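You operate a simulated robot arm through the tools that you are given. There is no shell and no other tool.

You run a simulated robot arm. Do the job below in one go: nothing can be reset, and whatever is moved stays where it is left.

TASK
Pipette 5 ml of blue, then 5 ml of green, into the clear tube, with a fresh tip for each.
Fine: the tubes in the pipette stand; both used tips go in the tip bin; spill nothing.

Only the result counts: the job must be done as asked and must still hold three seconds after the hand-in. Knocking over, shifting, dropping, spilling or breaking anything else fails it.

THE ROBOT
A 6-joint arm with a fingered hand, fixed in place. Base frame: the origin is on the floor under the middle of its stand, x ahead of it, y to its left, z up. Units: m, rad, N and s.
With the tool pointing down near the work surface it reaches from about 0.54 to 0.76 m from the base axis. Its first joint turns from -2.897 to 2.897 rad. Payload 4 kg.
The tool frame sits at the grasp point between the pads (the TCP): z along the fingers, y along the line on which they close. The tips reach 0.02 m beyond it. The gripper opens to 0.14 m; its body begins 0.054 m behind the TCP. The gripper is a hand of 3 fingers: y runs from the thumb to the fingers, the wrist lies at [0, 0, -0.215] in the tool frame.
Orientation is told as [roll, pitch, yaw] about the base's x, y, z axes, in that order, counted from this pose: with the fingers straight down and closing along the base's y, the tool's x points along the base's -x, its y along +y and its z along -z.

THE INTERFACE
- The arm moves only by the tool nudge_tool. Its argument "motion" is a list of rows, each a list of 2 entries, a list of its own where there are three numbers: the shift along the tool's x, y, z in cm, then the turn, a rotation vector about the tool's x, y, z in degrees. In form: [[[tx, ty, tz], [rx, ry, rz]], ...]. A call has 1 to 20 rows; each row shifts and turns the commanded pose from where the row before left it, along the tool's axes as they then stand. Rows are played at 5 a second. More than 0.05 m and 0.15 rad between two rows, and nothing of the call is played. Where a pose cannot be reached the arm comes as near as it can. A force on the tool above 40 N (or 10 N above the force at the start of the call, whichever is more), or a blocked arm, ends the call early, and 0.2 s more pass. In this call time passes only in rows, and 0.2 s behind the last. It gives the time, the measured TCP pose, the force on the tool (base axes), the opening and the grip force at its end, in the units of the frame above (readings bear some noise), with the torque about the TCP (base axes, N m) and any sound that the robot's microphone picked up.
- Cameras (640 x 400 px; columns grow to the right, rows downward): "scene" is fixed at [0.0523, 0.5, 1.6105]; the picture's right is [-0.58, -0.81, 0.00], its down [-0.46, 0.33, -0.83] and it looks along [0.67, -0.48, -0.56] (base axes); focal length 325 px, centre (320, 200). "wrist" rides on the gripper at [0.074, -0.043, -0.079] in the tool frame; the picture's right is [0.50, 0.87, 0.00], its down [-0.59, 0.34, -0.73] and it looks along [-0.64, 0.37, 0.68] (tool axes); focal length 275 px, centre (320, 200). There is no depth. A picture from a camera that has moved, and an enlarged one, comes with that camera's place and axes in the base frame and with its lens.
- capture(camera): a new picture of that camera. It takes no simulated time.
- slide_trunk(by): moves the trunk up (or, below 0, down) by that many m; the arm rides with it, the base frame stays. It gives what a move gives, with no picture.
- move_fingers(finger1, finger2, thumb_bend): sets how far each is bent, from 0 (flat) to 1 (curled in); at 0.3 the hand is open as for a grip, at 0.7 the pads meet at the TCP. One left out holds its place. A second passes; each finger stops where it meets its share of the squeeze, and holds until it gets a number again. It is the only way to open and close the hand. It gives what a move gives, with no picture; readings hold the bend of each and the force on the fingers (four entries, about 0 where the hand has none), thumb and palm.
- inspect(camera, box): a new picture of the part [left, top, right, bottom] of that camera's present view, enlarged. It takes no simulated time.
- sign_off(): hands the job in; it is judged then, once.

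Places have to be worked out from the pictures, the camera data and where the tool is seen. Open the gripper and draw the arm clear of the work before you hand the job in, unless the task says otherwise.

The tools are called after "Request:" as a command line: name --argument value ..., lists and objects as JSON in quotes. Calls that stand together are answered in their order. nudge_tool: Moves the arm, as the interface text tells. Its arguments: {"type":"object","properties":{"motion":{"type":"array","items":{"type":"array"}}},"required":["motion"]} The other tools are called the same way: slide_trunk (by) moves the trunk up or down; move_fingers (finger1, finger2, thumb_bend) moves the fingers one by one; capture (camera) takes a picture; inspect (camera, box) takes an enlarged picture of a part of a camera's view; sign_off () hands the job in.

At the start:

```text
time: 0.0
tool_pos: [0.3475, 0.0899, 1.3502]
tcp_rot: [0.0, 0.0, -0.001]
contact_force: [-0.3, -0.5, 0.5]
moment: [-0.01, -0.03, -0.01]
opening: 0.1399
finger_force: 0.0
shape: jaw
bend: [0.3, 0.3, 0.3]
finger forces: [0.1, 0.0, 0.0, 0.0, 0.0, 0.0]
trunk travel left (down, up): [-0.325, 0.265]
```

scene: 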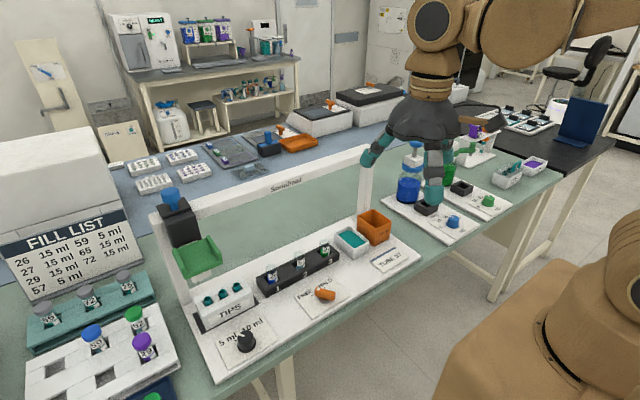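
wrist: 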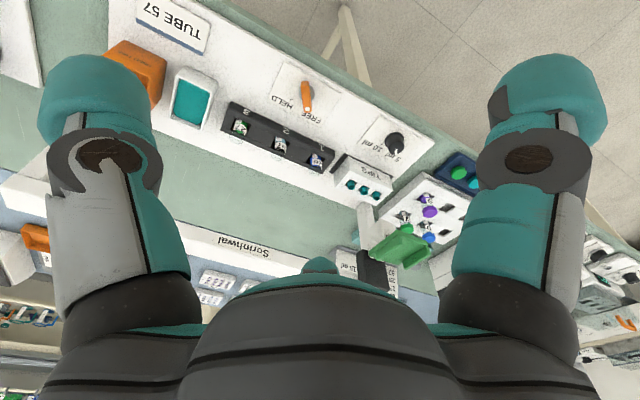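

The scene shows a pipetting station with a knob (5 ml / 10 ml), a lever (FREE/HELD), a tip rack, a tube rack, a trough, a bin and a pipette in a green holder. I will enlarge the parts before moving anything.

Request:
inspect --camera "scene" --box '[140, 180, 300, 380]'

Request:
inspect --camera "scene" --box '[240, 200, 420, 320]'

Request:
inspect --camera "scene" --box '[0, 120, 200, 400]'

Request:
inspect --camera "scene" --box '[360, 120, 560, 260]'

Request:
inspect --camera "wrist" --box '[100, 0, 480, 300]'

```text
2.00 times, centred on (220, 280) of scene
camera zoom: at [0.0523, 0.5, 1.6105], right [-0.58, -0.81, 0.0], down [-0.46, 0.33, -0.83], along [0.67, -0.48, -0.56], focal length 650 px, centre (520, 40)
```

zoom: 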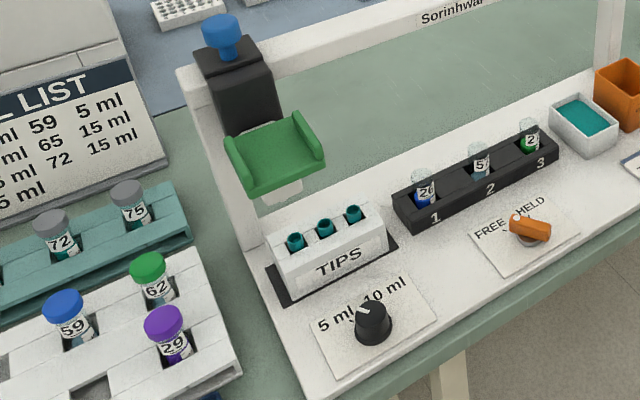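

```text
3.33 times, centred on (330, 260) of scene
camera zoom: at [0.0523, 0.5, 1.6105], right [-0.58, -0.81, 0.0], down [-0.46, 0.33, -0.83], along [0.67, -0.48, -0.56], focal length 1084 px, centre (287, 0)
```

zoom: 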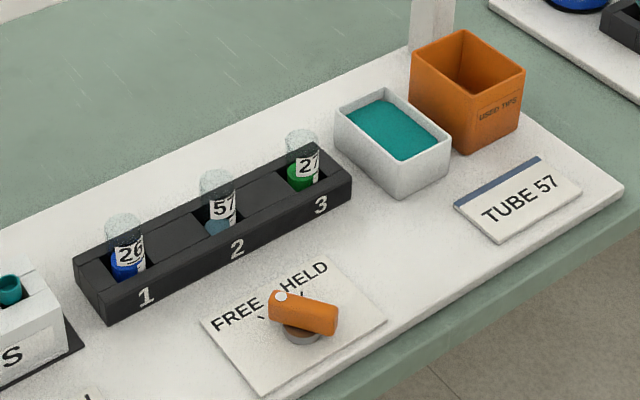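

```text
1.43 times, centred on (100, 260) of scene
camera zoom: at [0.0523, 0.5, 1.6105], right [-0.58, -0.81, 0.0], down [-0.46, 0.33, -0.83], along [0.67, -0.48, -0.56], focal length 464 px, centre (634, 114)
```

zoom: 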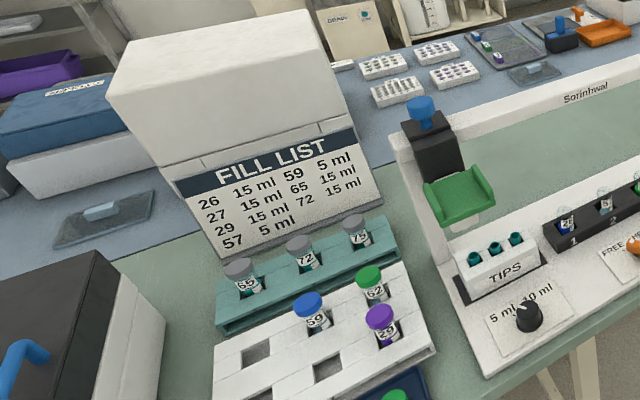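

```text
2.86 times, centred on (460, 190) of scene
camera zoom: at [0.0523, 0.5, 1.6105], right [-0.58, -0.81, 0.0], down [-0.46, 0.33, -0.83], along [0.67, -0.48, -0.56], focal length 929 px, centre (-80, 229)
```

zoom: 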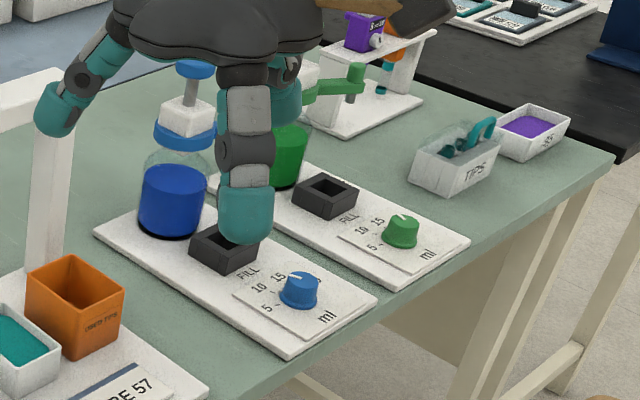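

```text
1.33 times, centred on (290, 150) of wrist
camera zoom: at [0.2728, 0.0495, 1.43], right [-0.5, 0.87, 0.0], down [0.59, 0.34, 0.73], along [0.64, 0.37, -0.68], focal length 367 px, centre (360, 267)
```

zoom: 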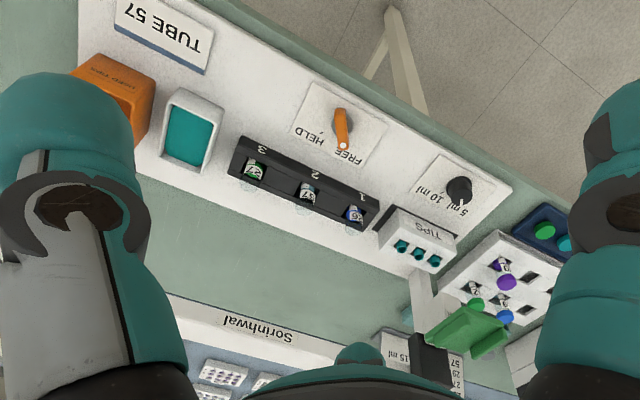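

The knob triangulates to about (0.51, 0.38, 0.91), so the table is reachable. I want higher-magnification views of each mechanism before deciding how it works.

Request:
inspect --camera "scene" --box '[140, 175, 240, 295]'

Request:
inspect --camera "scene" --box '[190, 270, 290, 370]'

Request:
inspect --camera "scene" --box '[290, 265, 360, 320]'

Request:
inspect --camera "scene" --box '[0, 180, 150, 310]'

Request:
inspect --camera "wrist" --box '[320, 180, 460, 300]'

Request:
inspect --camera "scene" --box '[240, 140, 400, 260]'

```text
3.33 times, centred on (190, 235) of scene
camera zoom: at [0.0523, 0.5, 1.6105], right [-0.58, -0.81, 0.0], down [-0.46, 0.33, -0.83], along [0.67, -0.48, -0.56], focal length 1084 px, centre (753, 83)
```

zoom: 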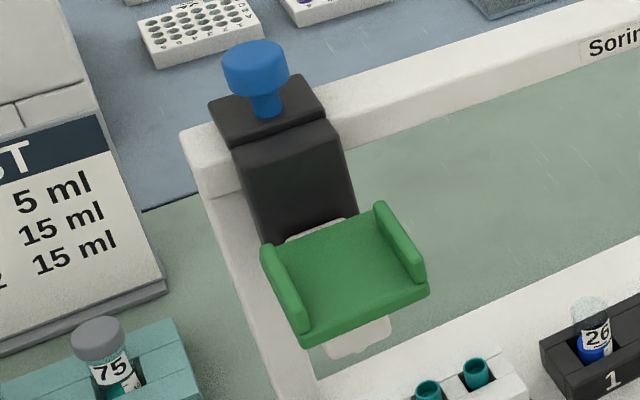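

```text
4.00 times, centred on (240, 320) of scene
camera zoom: at [0.0523, 0.5, 1.6105], right [-0.58, -0.81, 0.0], down [-0.46, 0.33, -0.83], along [0.67, -0.48, -0.56], focal length 1300 px, centre (640, -280)
```

zoom: 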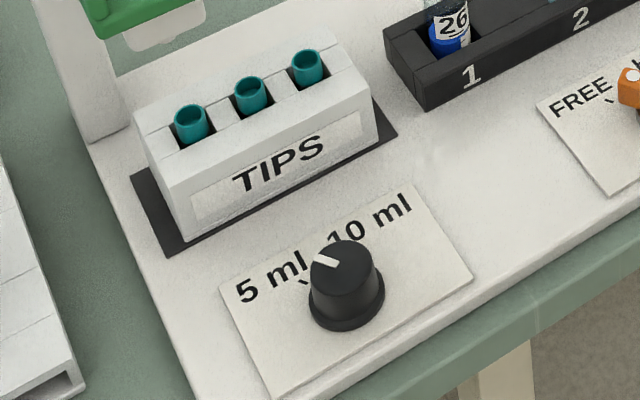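

```text
7.27 times, centred on (325, 292) of scene
camera zoom: at [0.0523, 0.5, 1.6105], right [-0.58, -0.81, 0.0], down [-0.46, 0.33, -0.83], along [0.67, -0.48, -0.56], focal length 2364 px, centre (284, -473)
```

zoom: 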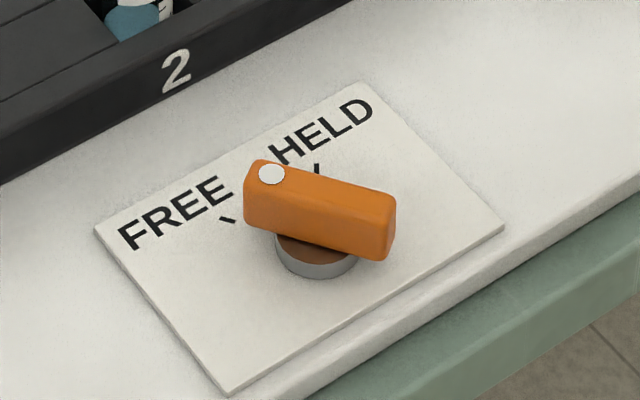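

```text
3.08 times, centred on (75, 245) of scene
camera zoom: at [0.0523, 0.5, 1.6105], right [-0.58, -0.81, 0.0], down [-0.46, 0.33, -0.83], along [0.67, -0.48, -0.56], focal length 1000 px, centre (1074, 62)
```

zoom: 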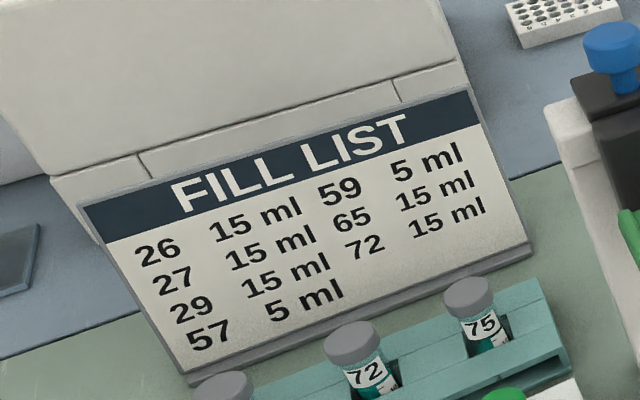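

```text
3.33 times, centred on (390, 240) of wrist
camera zoom: at [0.2728, 0.0495, 1.43], right [-0.5, 0.87, 0.0], down [0.59, 0.34, 0.73], along [0.64, 0.37, -0.68], focal length 918 px, centre (87, 67)
```

zoom: 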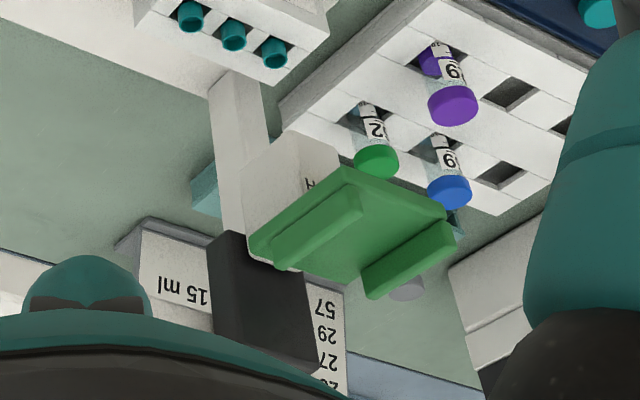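

```text
3.33 times, centred on (320, 200) of scene
camera zoom: at [0.0523, 0.5, 1.6105], right [-0.58, -0.81, 0.0], down [-0.46, 0.33, -0.83], along [0.67, -0.48, -0.56], focal length 1084 px, centre (320, 200)
```

zoom: 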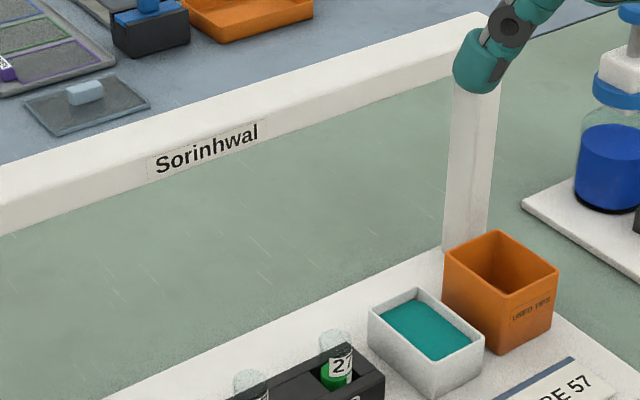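

Estimates so far:
- The rail and stations run along y at x≈0.637. Tips are at y≈0.345/0.381/0.420 (tops z≈0.956), tubes at y≈0.243/0.154/0.063, the trough at −0.04 and the bin at −0.13.
- The pipette head, with its green plate at about (0.60, 0.42, 1.125), sits over the last tip.

I'll bring the wrist camera closer at a safe height to study the head.

Request:
nudge_tool --motion '[[[-2.5, 3.4, 0.5], [0, 0, 0]], [[-2.5, 3.4, 0.5], [0, 0, 0]], [[-2.5, 3.4, 0.5], [0, 0, 0]], [[-2.5, 3.4, 0.5], [0, 0, 0]], [[-2.5, 3.4, 0.5], [0, 0, 0]], [[-1.5, 3.4, 0.5], [0, 0, 0]]]'

Request:
capture --camera "wrist"

Request:
capture --camera "scene"

```text
time: 1.4
tool_pos: [0.4903, 0.2988, 1.32]
tcp_rot: [-0.001, -0.001, -0.001]
contact_force: [0.0, -0.2, -0.1]
moment: [-0.03, -0.01, 0.0]
opening: 0.1399
finger_force: 0.2
shape: jaw
bend: [0.3, 0.3, 0.3]
finger forces: [0.0, 0.0, 0.0, 0.0, 0.1, 0.1]
trunk travel left (down, up): [-0.325, 0.265]
```

```text
taken
camera wrist: at [0.415, 0.256, 1.4], right [-0.5, 0.87, 0.0], down [0.59, 0.34, 0.73], along [0.64, 0.37, -0.68], focal length 275 px, centre (320, 200)
```

wrist: 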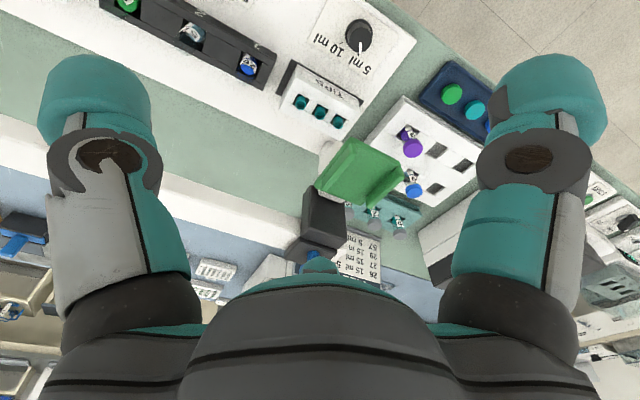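

```text
taken
```

scene: 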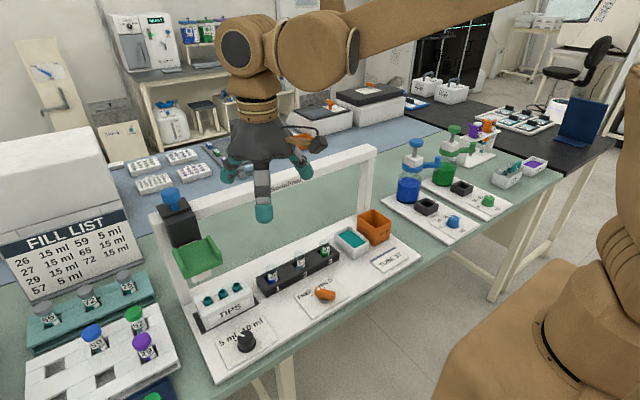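

The wrist view now looks down over the head, the knob and the tips. I'll enlarge those areas.

Request:
inspect --camera "wrist" --box '[260, 0, 420, 120]'

Request:
inspect --camera "wrist" --box '[280, 130, 440, 270]'

Request:
inspect --camera "wrist" --box '[100, 0, 280, 90]'

```text
3.33 times, centred on (340, 60) of wrist
camera zoom: at [0.415, 0.256, 1.4], right [-0.5, 0.87, 0.0], down [0.59, 0.34, 0.73], along [0.64, 0.37, -0.68], focal length 918 px, centre (253, 667)
```

zoom: 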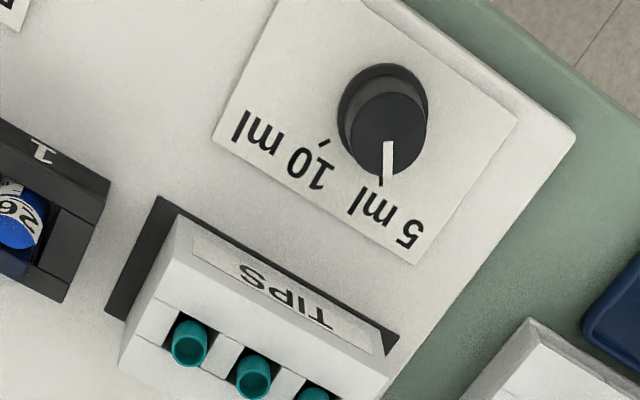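

```text
2.86 times, centred on (360, 200) of wrist
camera zoom: at [0.415, 0.256, 1.4], right [-0.5, 0.87, 0.0], down [0.59, 0.34, 0.73], along [0.64, 0.37, -0.68], focal length 786 px, centre (206, 200)
```

zoom: 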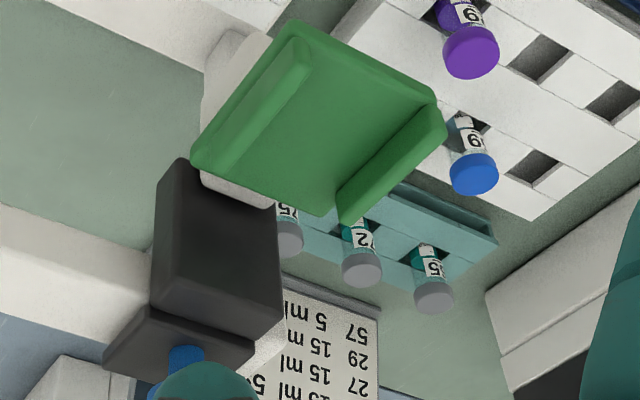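

```text
3.56 times, centred on (190, 45) of wrist
camera zoom: at [0.415, 0.256, 1.4], right [-0.5, 0.87, 0.0], down [0.59, 0.34, 0.73], along [0.64, 0.37, -0.68], focal length 979 px, centre (782, 751)
```

zoom: 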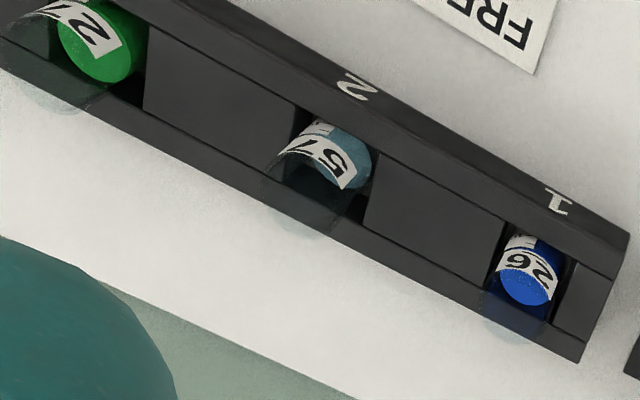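

The lever's dot end appears to point at FREE and the knob looks to be at 5 ml. I want a level, frontal look at the head, so I back off, descend to its height and tilt the camera up.

Request:
nudge_tool --motion '[[[1.2, 0, 3.8], [0, 0, 0]], [[1.2, 0, 3.8], [0, 0, 0]], [[1.2, 0, 3.8], [0, 0, 0]], [[1.2, 0, 3.8], [0, 0, 0]], [[1.2, 0, 3.8], [0, 0, 0]], [[0, 0, 0], [-4.2, -7.3, 0]], [[0, 0, 0], [-4.2, -7.3, 0]], [[0, 0, 0], [-4.2, -7.3, 0]], [[0, 0, 0], [-4.2, -7.3, 0]]]'

Request:
capture --camera "wrist"

Request:
capture --camera "scene"

```text
time: 3.4
tool_pos: [0.4289, 0.2962, 1.1302]
tcp_rot: [0.322, -0.503, -0.083]
contact_force: [-0.1, -0.2, -0.1]
moment: [-0.01, -0.02, 0.02]
opening: 0.1398
finger_force: 0.0
shape: jaw
bend: [0.3, 0.3, 0.3]
finger forces: [0.1, 0.0, 0.0, 0.0, 0.0, 0.0]
trunk travel left (down, up): [-0.325, 0.265]
```

```text
taken
camera wrist: at [0.3274, 0.2389, 1.1495], right [-0.5, 0.87, 0.0], down [0.13, 0.08, 0.99], along [0.86, 0.49, -0.16], focal length 275 px, centre (320, 200)
```

wrist: 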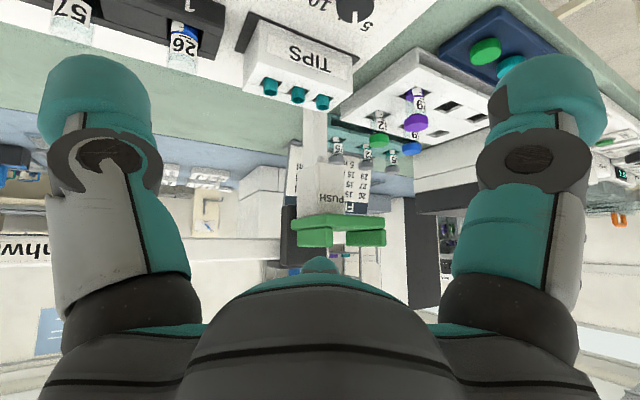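

```text
taken
```

scene: 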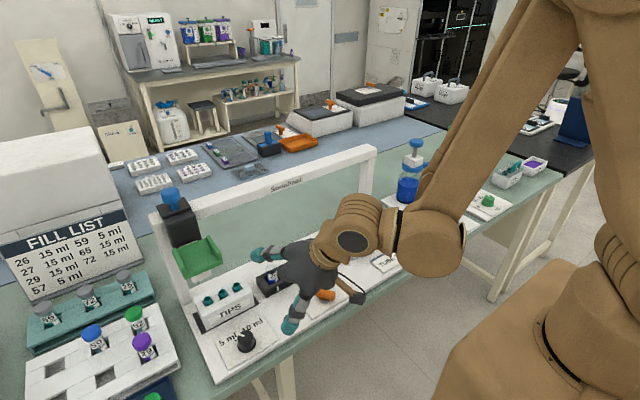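

A white box below the green plate carries a label, "PUSH". I'll enlarge it.

Request:
inspect --camera "wrist" --box '[270, 120, 410, 260]'

Request:
inspect --camera "wrist" --box '[230, 0, 390, 120]'

Request:
inspect --camera "scene" --box '[140, 180, 260, 300]'

```text
2.86 times, centred on (340, 190) of wrist
camera zoom: at [0.3274, 0.2389, 1.1495], right [-0.5, 0.87, 0.0], down [0.13, 0.08, 0.99], along [0.86, 0.49, -0.16], focal length 786 px, centre (263, 229)
```

zoom: 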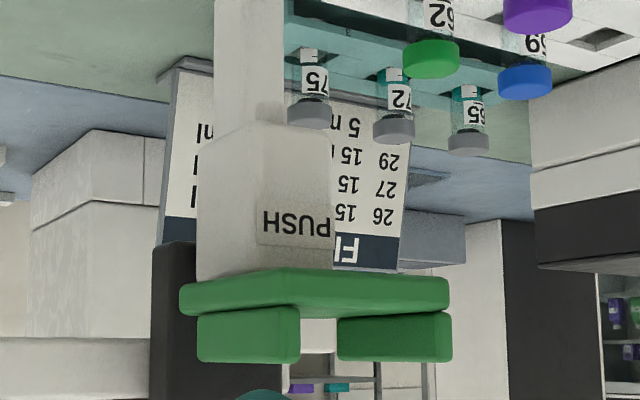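

```text
3.33 times, centred on (310, 60) of wrist
camera zoom: at [0.3274, 0.2389, 1.1495], right [-0.5, 0.87, 0.0], down [0.13, 0.08, 0.99], along [0.86, 0.49, -0.16], focal length 918 px, centre (353, 667)
```

zoom: 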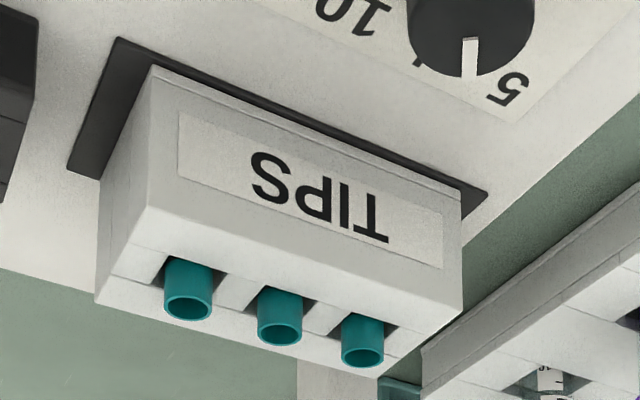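

```text
3.33 times, centred on (200, 240) of scene
camera zoom: at [0.0523, 0.5, 1.6105], right [-0.58, -0.81, 0.0], down [-0.46, 0.33, -0.83], along [0.67, -0.48, -0.56], focal length 1084 px, centre (720, 67)
```

zoom: 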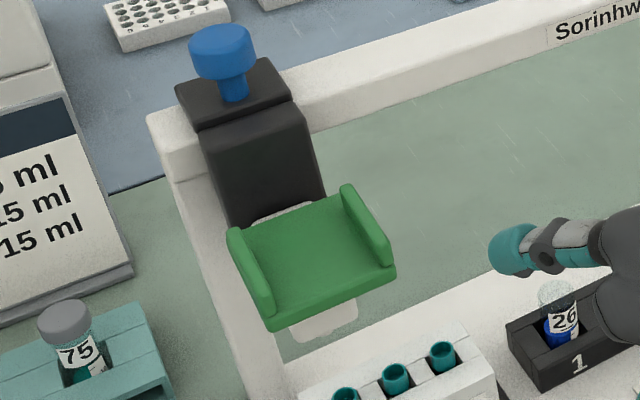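

Below the green plate is a white box labelled PUSH, and no nozzle is visible from this height. I'll lower the camera about 13 cm to look at its underside.

Request:
nudge_tool --motion '[[[0, 0, 0], [-4.2, -7.3, 0]], [[2.36, -1.36, 2.7], [0, 0, 0]], [[2.36, -1.36, 2.7], [0, 0, 0]], [[2.36, -1.36, 2.7], [0, 0, 0]]]'

Request:
capture --camera "wrist"

Request:
inspect --camera "wrist" --box '[250, 120, 410, 280]'

```text
time: 4.4
tool_pos: [0.475, 0.3343, 1.1154]
tcp_rot: [0.42, -0.618, -0.139]
contact_force: [-0.3, 0.2, 0.0]
moment: [0.02, 0.01, 0.01]
opening: 0.14
finger_force: 0.1
shape: jaw
bend: [0.3, 0.3, 0.3]
finger forces: [0.0, 0.0, 0.0, 0.0, 0.0, 0.1]
out of reach, approached as far as the arm can: row 1, 2, 3, 4
trunk travel left (down, up): [-0.325, 0.265]
```

```text
taken
camera wrist: at [0.3728, 0.2778, 1.117], right [-0.5, 0.87, 0.0], down [0.01, 0.01, 1.0], along [0.87, 0.5, -0.01], focal length 275 px, centre (320, 200)
```

wrist: 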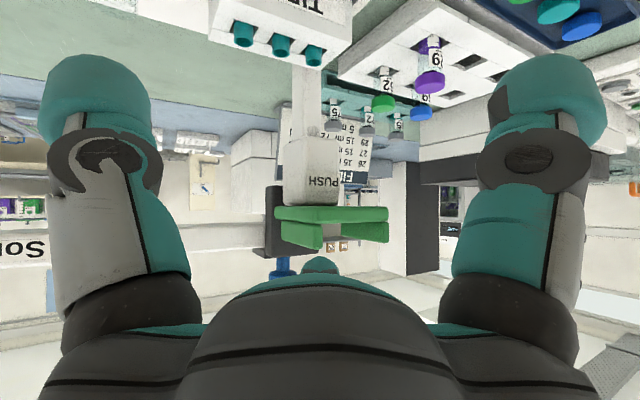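

```text
2.50 times, centred on (330, 200) of wrist
camera zoom: at [0.3728, 0.2778, 1.117], right [-0.5, 0.87, 0.0], down [0.01, 0.01, 1.0], along [0.87, 0.5, -0.01], focal length 688 px, centre (295, 200)
```

zoom: 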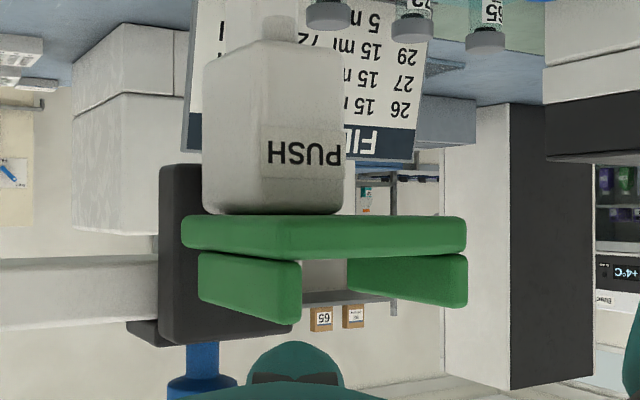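

I now see the nozzle under the white box at about (0.635, 0.42), and the blue plunger on top of the black carriage at about (0.718, 0.42, 1.23). Lever = FREE and knob = 5 ml by projection. I'll check the hand's finger size in the scene camera.

Request:
capture --camera "scene"

Request:
inspect --camera "scene" --box '[140, 200, 360, 360]'

```text
taken
```

scene: 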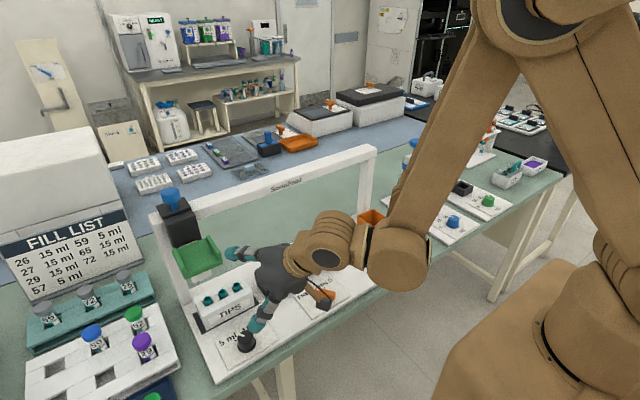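

```text
2.50 times, centred on (250, 280) of scene
camera zoom: at [0.0523, 0.5, 1.6105], right [-0.58, -0.81, 0.0], down [-0.46, 0.33, -0.83], along [0.67, -0.48, -0.56], focal length 813 px, centre (495, 0)
```

zoom: 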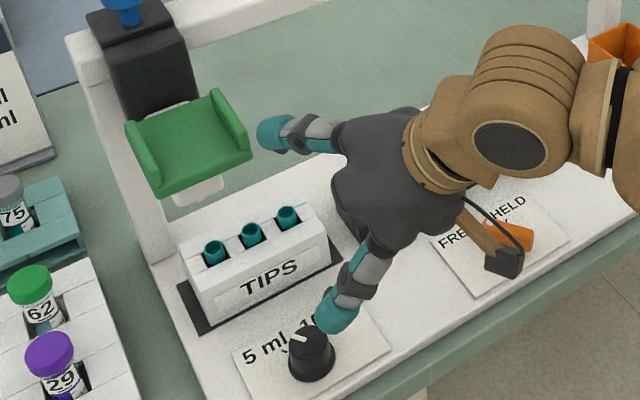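

Fingers are about 3 cm wide, so a single finger fits between the green plate's flanges. I'll rotate the tool back to vertical while rising.

Request:
nudge_tool --motion '[[[0, 0, -3], [4.2, 7.3, 0]], [[0, 0, -3], [4.2, 7.3, 0]], [[0, 0, -3], [4.2, 7.3, 0]], [[0, 0, -3], [4.2, 7.3, 0]], [[0, 0, -3], [4.2, 7.3, 0]]]'

```text
time: 5.6
tool_pos: [0.4192, 0.3035, 1.2476]
tcp_rot: [-0.001, 0.002, -0.002]
contact_force: [-0.3, 0.2, -0.2]
moment: [0.0, 0.01, -0.04]
opening: 0.1399
finger_force: 0.0
shape: jaw
bend: [0.3, 0.3, 0.3]
finger forces: [0.0, 0.0, 0.0, 0.1, 0.0, 0.0]
trunk travel left (down, up): [-0.325, 0.265]
```

The tool is vertical again and the pose is as computed. Now I'll yaw the hand +90° so the thumb points forward (+x), which lets the thumb alone work the plate and the plunger.

Request:
nudge_tool --motion '[[[0, 0, -0.5], [0, 0, -8.2]], [[0, 0, -0.5], [0, 0, -8.2]], [[0, 0, 0], [0, 0, -8.2]], [[0, 0, 0], [0, 0, -8.2]], [[0, 0, 0], [0, 0, -8.2]], [[0, 0, 0], [0, 0, -8.2]], [[0, 0, 0], [0, 0, -8.2]], [[0, 0, 0], [0, 0, -8.2]], [[0, 0, 0], [0, 0, -8.2]], [[0, 0, 0], [0, 0, -8.2]], [[0, 0, 0], [0, 0, -8]]]'

Request:
capture --camera "wrist"

Request:
capture --camera "scene"

```text
time: 8.0
tool_pos: [0.4188, 0.3041, 1.2575]
tcp_rot: [-0.002, -0.002, 1.573]
contact_force: [0.4, -0.1, 0.7]
moment: [0.0, 0.01, -0.03]
opening: 0.1398
finger_force: 0.0
shape: jaw
bend: [0.3, 0.3, 0.3]
finger forces: [0.0, 0.1, 0.0, 0.0, 0.1, 0.0]
trunk travel left (down, up): [-0.325, 0.265]
```

```text
taken
camera wrist: at [0.4613, 0.2297, 1.3371], right [-0.87, -0.5, 0.0], down [-0.34, 0.59, 0.73], along [-0.37, 0.64, -0.68], focal length 275 px, centre (320, 200)
```

wrist: 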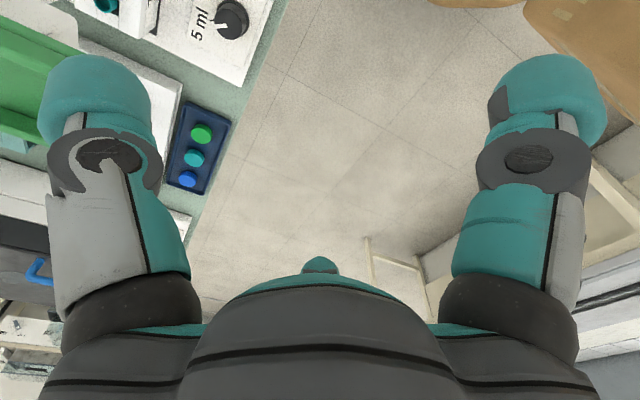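

```text
taken
```

scene: 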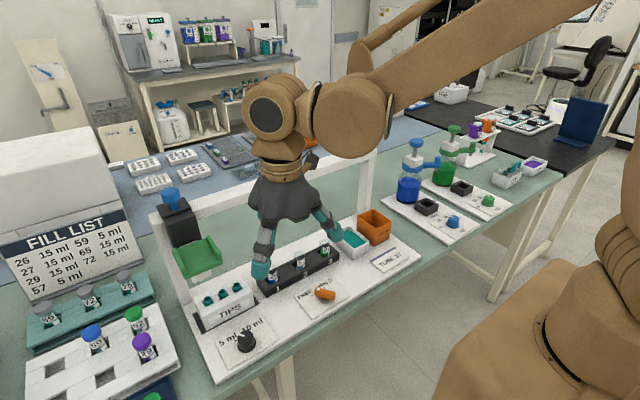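

Yaw is 1.57 and the thumb tip sits about 8 cm ahead of the TCP. I'll move it above the green tray: thumb at about (0.60, 0.42), tip at z≈1.18.

Request:
nudge_tool --motion '[[[-2.9, -2.5, 0], [0, 0, 0]], [[-2.9, -2.5, 0.5], [0, 0, 0]], [[-2.9, -2.5, 1.5], [0, 0, 0]], [[-2.9, -2.5, 1.7], [0, 0, 0]]]'

Request:
capture --camera "scene"

Request:
inspect --camera "scene" --box '[130, 160, 290, 290]'

Request:
capture --camera "wrist"

```text
time: 9.0
tool_pos: [0.5183, 0.4178, 1.2205]
tcp_rot: [0.001, 0.001, 1.571]
contact_force: [0.0, 0.1, -0.1]
moment: [-0.05, -0.01, -0.01]
opening: 0.1398
finger_force: 0.0
shape: jaw
bend: [0.3, 0.3, 0.3]
finger forces: [0.1, 0.1, 0.1, 0.0, 0.0, 0.1]
trunk travel left (down, up): [-0.325, 0.265]
```

```text
taken
```

scene: 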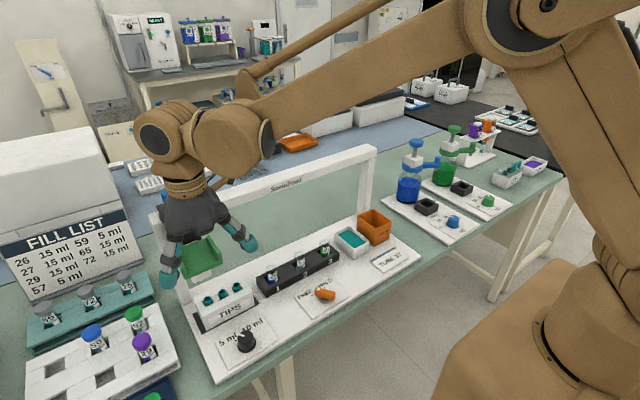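

```text
3.08 times, centred on (210, 225) of scene
camera zoom: at [0.0523, 0.5, 1.6105], right [-0.58, -0.81, 0.0], down [-0.46, 0.33, -0.83], along [0.67, -0.48, -0.56], focal length 1000 px, centre (658, 123)
```

zoom: 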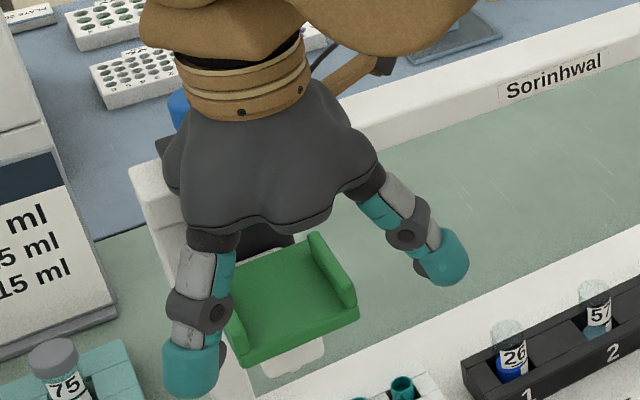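

```text
taken
camera wrist: at [0.5613, 0.3442, 1.2991], right [-0.87, -0.5, 0.0], down [-0.34, 0.59, 0.73], along [-0.37, 0.64, -0.68], focal length 275 px, centre (320, 200)
```

wrist: 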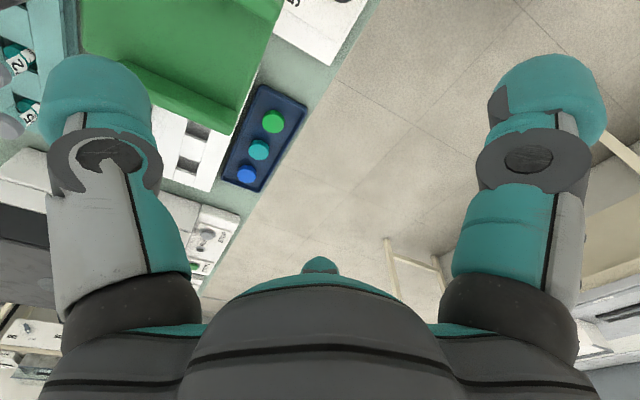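

The fingers straddle the tray with the thumb above its middle. I'll lower gently until the thumb touches the plate, expecting contact near TCP z≈1.145.

Request:
nudge_tool --motion '[[[0, 0, 2.5], [0, 0, 0]], [[0, 0, 2.5], [0, 0, 0]], [[0, 0, 1.0], [0, 0, 0]], [[0, 0, 0.5], [0, 0, 0]]]'

Request:
inspect --camera "scene" --box '[130, 160, 290, 290]'

Request:
capture --camera "wrist"

```text
time: 10.0
tool_pos: [0.5184, 0.4188, 1.154]
tcp_rot: [-0.001, -0.001, 1.572]
contact_force: [0.5, 0.1, 0.3]
moment: [-0.04, 0.01, 0.0]
opening: 0.1396
finger_force: 0.0
shape: jaw
bend: [0.3, 0.3, 0.3]
finger forces: [0.2, 0.0, 0.0, 0.1, 0.0, 0.0]
trunk travel left (down, up): [-0.325, 0.265]
```

```text
3.08 times, centred on (210, 225) of scene
camera zoom: at [0.0523, 0.5, 1.6105], right [-0.58, -0.81, 0.0], down [-0.46, 0.33, -0.83], along [0.67, -0.48, -0.56], focal length 1000 px, centre (658, 123)
```

zoom: 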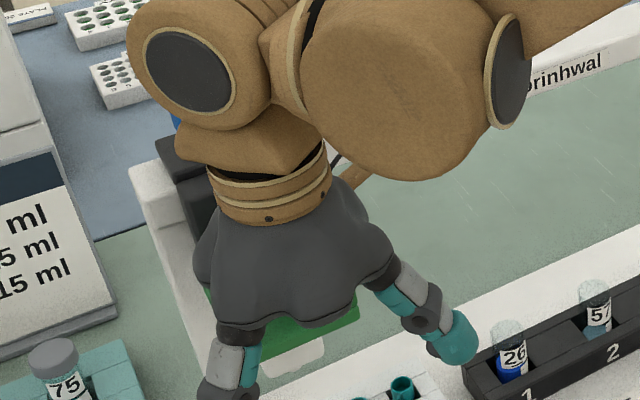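

```text
taken
camera wrist: at [0.5609, 0.3454, 1.2341], right [-0.87, -0.5, 0.0], down [-0.34, 0.59, 0.73], along [-0.37, 0.64, -0.68], focal length 275 px, centre (320, 200)
```

wrist: 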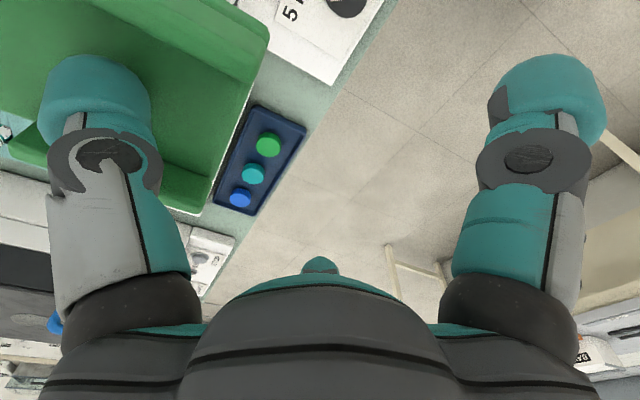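

The thumb tip sits between the two flanges with no contact yet. I'll lower in 0.5 cm steps and watch the force.

Request:
nudge_tool --motion '[[[0, 0, 0.5], [0, 0, 0]], [[0, 0, 0.5], [0, 0, 0]], [[0, 0, 0.5], [0, 0, 0]]]'

Request:
capture --camera "wrist"

```text
time: 10.8
tool_pos: [0.5183, 0.4185, 1.1411]
tcp_rot: [0.0, 0.0, 1.572]
contact_force: [-0.3, 0.7, 3.6]
moment: [0.02, -0.22, 0.05]
opening: 0.1399
finger_force: 0.1
shape: jaw
bend: [0.3, 0.3, 0.3]
finger forces: [0.0, 0.0, 0.2, 0.0, 3.2, 0.1]
trunk travel left (down, up): [-0.325, 0.265]
```

```text
taken
camera wrist: at [0.5606, 0.3451, 1.2199], right [-0.87, -0.5, 0.0], down [-0.34, 0.59, 0.73], along [-0.37, 0.64, -0.68], focal length 275 px, centre (320, 200)
```

wrist: 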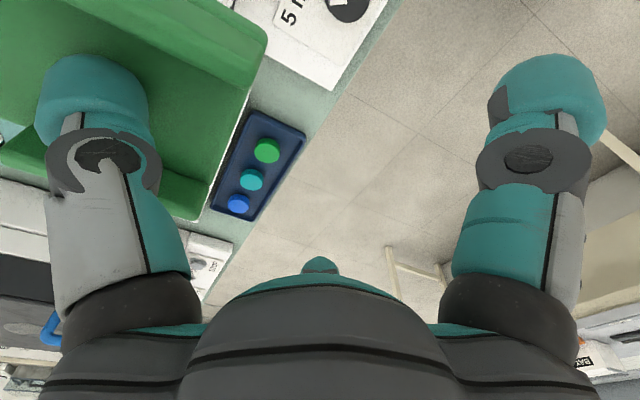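

Contact: 3.6 N up, thumb 3.2 N, at TCP z≈1.141. I'll push down 2 cm in small steps to see how the head behaves; the tip is still well below the nozzle.

Request:
nudge_tool --motion '[[[0, 0, 0.5], [0, 0, 0]], [[0, 0, 0.5], [0, 0, 0]], [[0, 0, 0.5], [0, 0, 0]], [[0, 0, 0.5], [0, 0, 0]]]'

Request:
capture --camera "wrist"

Request:
inspect --camera "scene" --box '[130, 160, 290, 290]'

```text
time: 11.8
tool_pos: [0.5178, 0.4197, 1.1211]
tcp_rot: [0.002, -0.001, 1.568]
contact_force: [-1.4, 0.6, 3.1]
moment: [0.02, -0.33, 0.03]
opening: 0.1401
finger_force: 0.0
shape: jaw
bend: [0.3, 0.3, 0.3]
finger forces: [0.0, 0.1, 0.0, 0.0, 4.1, 0.0]
trunk travel left (down, up): [-0.325, 0.265]
```

```text
taken
camera wrist: at [0.5606, 0.3449, 1.2001], right [-0.87, -0.5, 0.0], down [-0.34, 0.59, 0.73], along [-0.37, 0.64, -0.68], focal length 275 px, centre (320, 200)
```

wrist: 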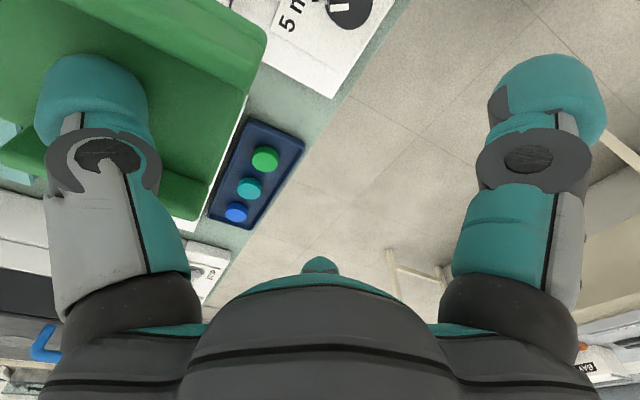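

```text
3.08 times, centred on (210, 225) of scene
camera zoom: at [0.0523, 0.5, 1.6105], right [-0.58, -0.81, 0.0], down [-0.46, 0.33, -0.83], along [0.67, -0.48, -0.56], focal length 1000 px, centre (658, 123)
```

zoom: 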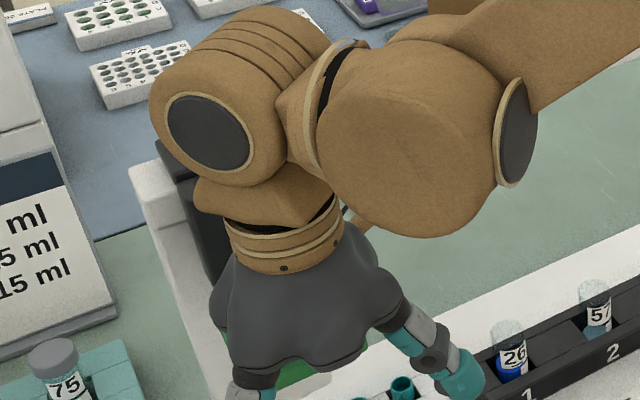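

The plate followed the thumb down 2 cm with about 3–4 N. Now I'll raise the hand back 2 cm to see whether the head springs up (lever at FREE).

Request:
nudge_tool --motion '[[[0, 0, -1], [0, 0, 0]], [[0, 0, -1], [0, 0, 0]]]'

Request:
capture --camera "wrist"

```text
time: 12.4
tool_pos: [0.5177, 0.4186, 1.1423]
tcp_rot: [-0.001, 0.0, 1.571]
contact_force: [-0.9, 0.7, 2.6]
moment: [-0.05, -0.21, -0.02]
opening: 0.1399
finger_force: 0.0
shape: jaw
bend: [0.3, 0.3, 0.3]
finger forces: [0.0, 0.0, 0.0, 0.0, 3.1, 0.0]
trunk travel left (down, up): [-0.325, 0.265]
```

```text
taken
camera wrist: at [0.5605, 0.345, 1.2201], right [-0.87, -0.5, 0.0], down [-0.34, 0.59, 0.73], along [-0.37, 0.64, -0.68], focal length 275 px, centre (320, 200)
```

wrist: 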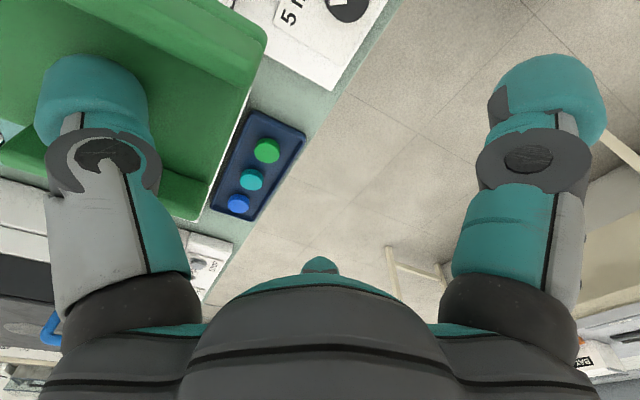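

The head followed back up, so at FREE it is spring-returned, and HELD presumably brakes its height. It is parked over the last tip (plate centre y≈0.42, tip y≈0.42), so I'll push down in steps to seat the nozzle, watching for the force to rise.

Request:
nudge_tool --motion '[[[0, 0, 1], [0, 0, 0]], [[0, 0, 1], [0, 0, 0]], [[0, 0, 1], [0, 0, 0]], [[0, 0, 1], [0, 0, 0]], [[0, 0, 1], [0, 0, 0]]]'

Request:
capture --camera "scene"

Request:
capture --camera "wrist"

```text
time: 13.6
tool_pos: [0.5198, 0.4195, 1.0908]
tcp_rot: [0.0, 0.0, 1.57]
contact_force: [-1.6, -0.6, 4.7]
moment: [0.01, -0.37, 0.02]
opening: 0.1399
finger_force: 0.0
shape: jaw
bend: [0.3, 0.3, 0.29]
finger forces: [0.1, 0.1, 0.0, 0.0, 5.1, 0.0]
trunk travel left (down, up): [-0.325, 0.265]
```

```text
taken
```

scene: 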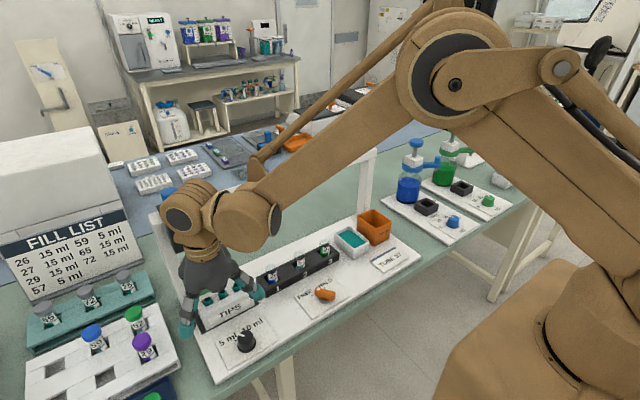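

```text
taken
camera wrist: at [0.5602, 0.3454, 1.1701], right [-0.87, -0.5, 0.0], down [-0.34, 0.59, 0.73], along [-0.37, 0.64, -0.68], focal length 275 px, centre (320, 200)
```

wrist: 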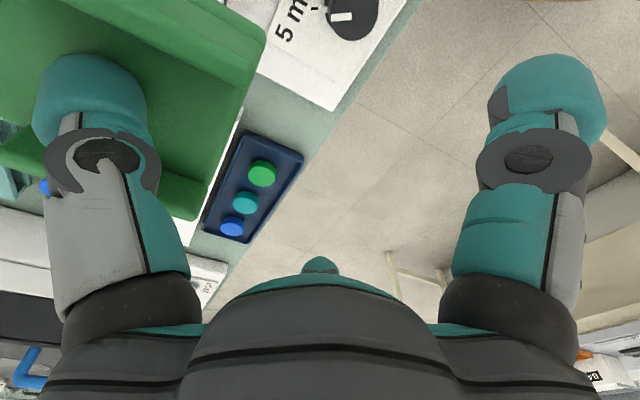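

Spring force is rising mildly: about 5 N at 5 cm. I'll continue down in smaller steps toward the tip.

Request:
nudge_tool --motion '[[[0, 0, 0.7], [0, 0, 0]], [[0, 0, 0.7], [0, 0, 0]], [[0, 0, 0.6], [0, 0, 0]]]'

Request:
inspect --camera "scene" --box '[150, 230, 290, 340]'

```text
time: 14.4
tool_pos: [0.518, 0.4202, 1.071]
tcp_rot: [0.001, 0.001, 1.571]
contact_force: [-0.7, -0.1, 6.1]
moment: [0.0, -0.51, -0.02]
opening: 0.1401
finger_force: 0.1
shape: jaw
bend: [0.3, 0.3, 0.29]
finger forces: [0.0, 0.0, 0.0, 0.1, 6.1, 0.0]
trunk travel left (down, up): [-0.325, 0.265]
```

```text
3.64 times, centred on (220, 285) of scene
camera zoom: at [0.0523, 0.5, 1.6105], right [-0.58, -0.81, 0.0], down [-0.46, 0.33, -0.83], along [0.67, -0.48, -0.56], focal length 1182 px, centre (684, -109)
```

zoom: 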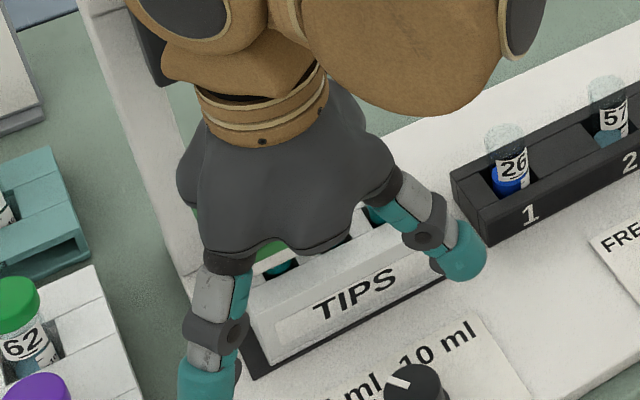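

Still just spring force (6 N at 7 cm). Continuing down in 0.5 cm steps.

Request:
nudge_tool --motion '[[[0, 0, 0.5], [0, 0, 0]], [[0, 0, 0.5], [0, 0, 0]], [[0, 0, 0.5], [0, 0, 0]]]'

Request:
inspect --camera "scene" --box '[150, 230, 290, 340]'

```text
time: 15.1
tool_pos: [0.5133, 0.4189, 1.0644]
tcp_rot: [-0.004, -0.001, 1.574]
contact_force: [-13.1, 0.0, 33.0]
moment: [0.01, -2.71, 0.03]
opening: 0.14
finger_force: 0.0
shape: jaw
bend: [0.3, 0.3, 0.26]
finger forces: [0.1, 0.1, 0.0, 0.0, 33.2, 0.1]
trunk travel left (down, up): [-0.325, 0.265]
stopped in row 3: the force on the tool passed its limit at 43 N (the readings are from after the stop); the commanded pose is now the measured one
```

```text
3.64 times, centred on (220, 285) of scene
camera zoom: at [0.0523, 0.5, 1.6105], right [-0.58, -0.81, 0.0], down [-0.46, 0.33, -0.83], along [0.67, -0.48, -0.56], focal length 1182 px, centre (684, -109)
```

zoom: 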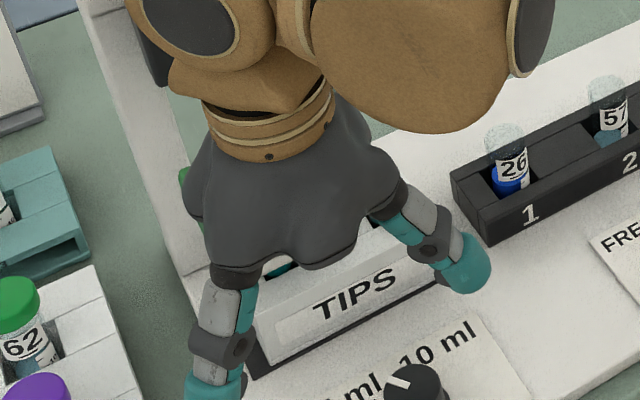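

A hard stop was met at TCP z≈1.064, peaking at about 43 N. I'll let the head rise and check whether the tip came up with the nozzle.

Request:
nudge_tool --motion '[[[0, 0, -1], [0, 0, 0]], [[0, 0, -1], [0, 0, 0]], [[0, 0, -1], [0, 0, 0]], [[0, 0, -1], [0, 0, 0]]]'

Request:
inspect --camera "scene" --box '[150, 230, 290, 340]'

Request:
capture --camera "wrist"

```text
time: 16.1
tool_pos: [0.5184, 0.4203, 1.1005]
tcp_rot: [0.001, 0.001, 1.571]
contact_force: [-0.7, -0.9, 5.9]
moment: [-0.03, -0.4, -0.06]
opening: 0.1401
finger_force: 0.1
shape: jaw
bend: [0.3, 0.3, 0.29]
finger forces: [0.1, 0.0, 0.0, 0.0, 5.0, 0.0]
trunk travel left (down, up): [-0.325, 0.265]
```

```text
3.64 times, centred on (220, 285) of scene
camera zoom: at [0.0523, 0.5, 1.6105], right [-0.58, -0.81, 0.0], down [-0.46, 0.33, -0.83], along [0.67, -0.48, -0.56], focal length 1182 px, centre (684, -109)
```

zoom: 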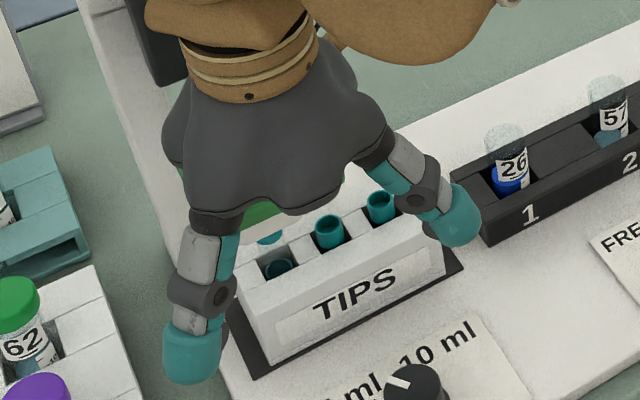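

```text
taken
camera wrist: at [0.5607, 0.3455, 1.1796], right [-0.87, -0.5, 0.0], down [-0.34, 0.59, 0.73], along [-0.37, 0.64, -0.68], focal length 275 px, centre (320, 200)
```

wrist: 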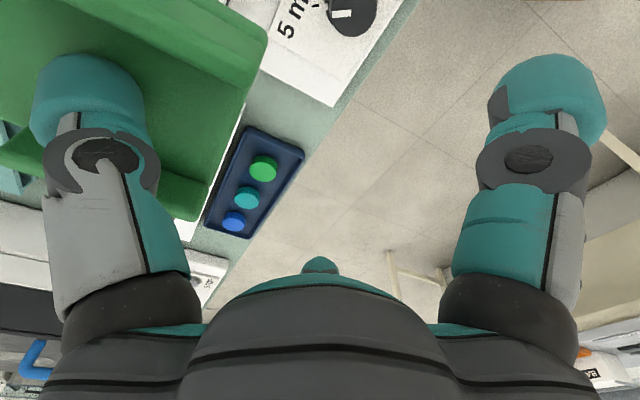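

The tip is rising out of its slot with the nozzle. I'll raise the rest of the way so the head returns to its top stop.

Request:
nudge_tool --motion '[[[0, 0, -1], [0, 0, 0]], [[0, 0, -1], [0, 0, 0]], [[0, 0, -1], [0, 0, 0]], [[0, 0, -1], [0, 0, 0]]]'

Request:
inspect --camera "scene" --box '[150, 200, 290, 310]'

```text
time: 17.1
tool_pos: [0.5183, 0.4184, 1.1403]
tcp_rot: [0.001, -0.001, 1.572]
contact_force: [0.5, 0.4, 3.2]
moment: [-0.01, -0.24, 0.0]
opening: 0.1401
finger_force: 0.1
shape: jaw
bend: [0.3, 0.3, 0.29]
finger forces: [0.1, 0.0, 0.0, 0.1, 3.0, 0.1]
trunk travel left (down, up): [-0.325, 0.265]
```

```text
3.64 times, centred on (220, 255) of scene
camera zoom: at [0.0523, 0.5, 1.6105], right [-0.58, -0.81, 0.0], down [-0.46, 0.33, -0.83], along [0.67, -0.48, -0.56], focal length 1182 px, centre (684, 0)
```

zoom: 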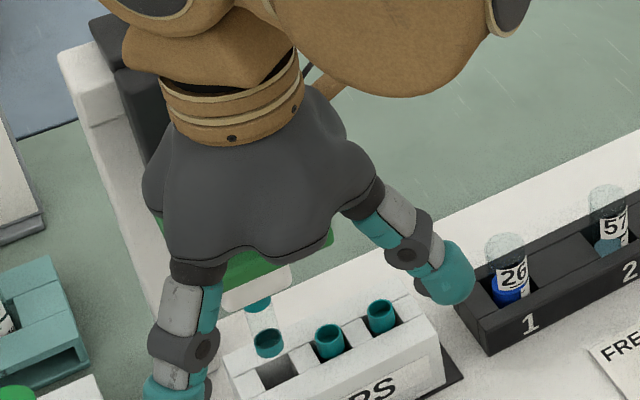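

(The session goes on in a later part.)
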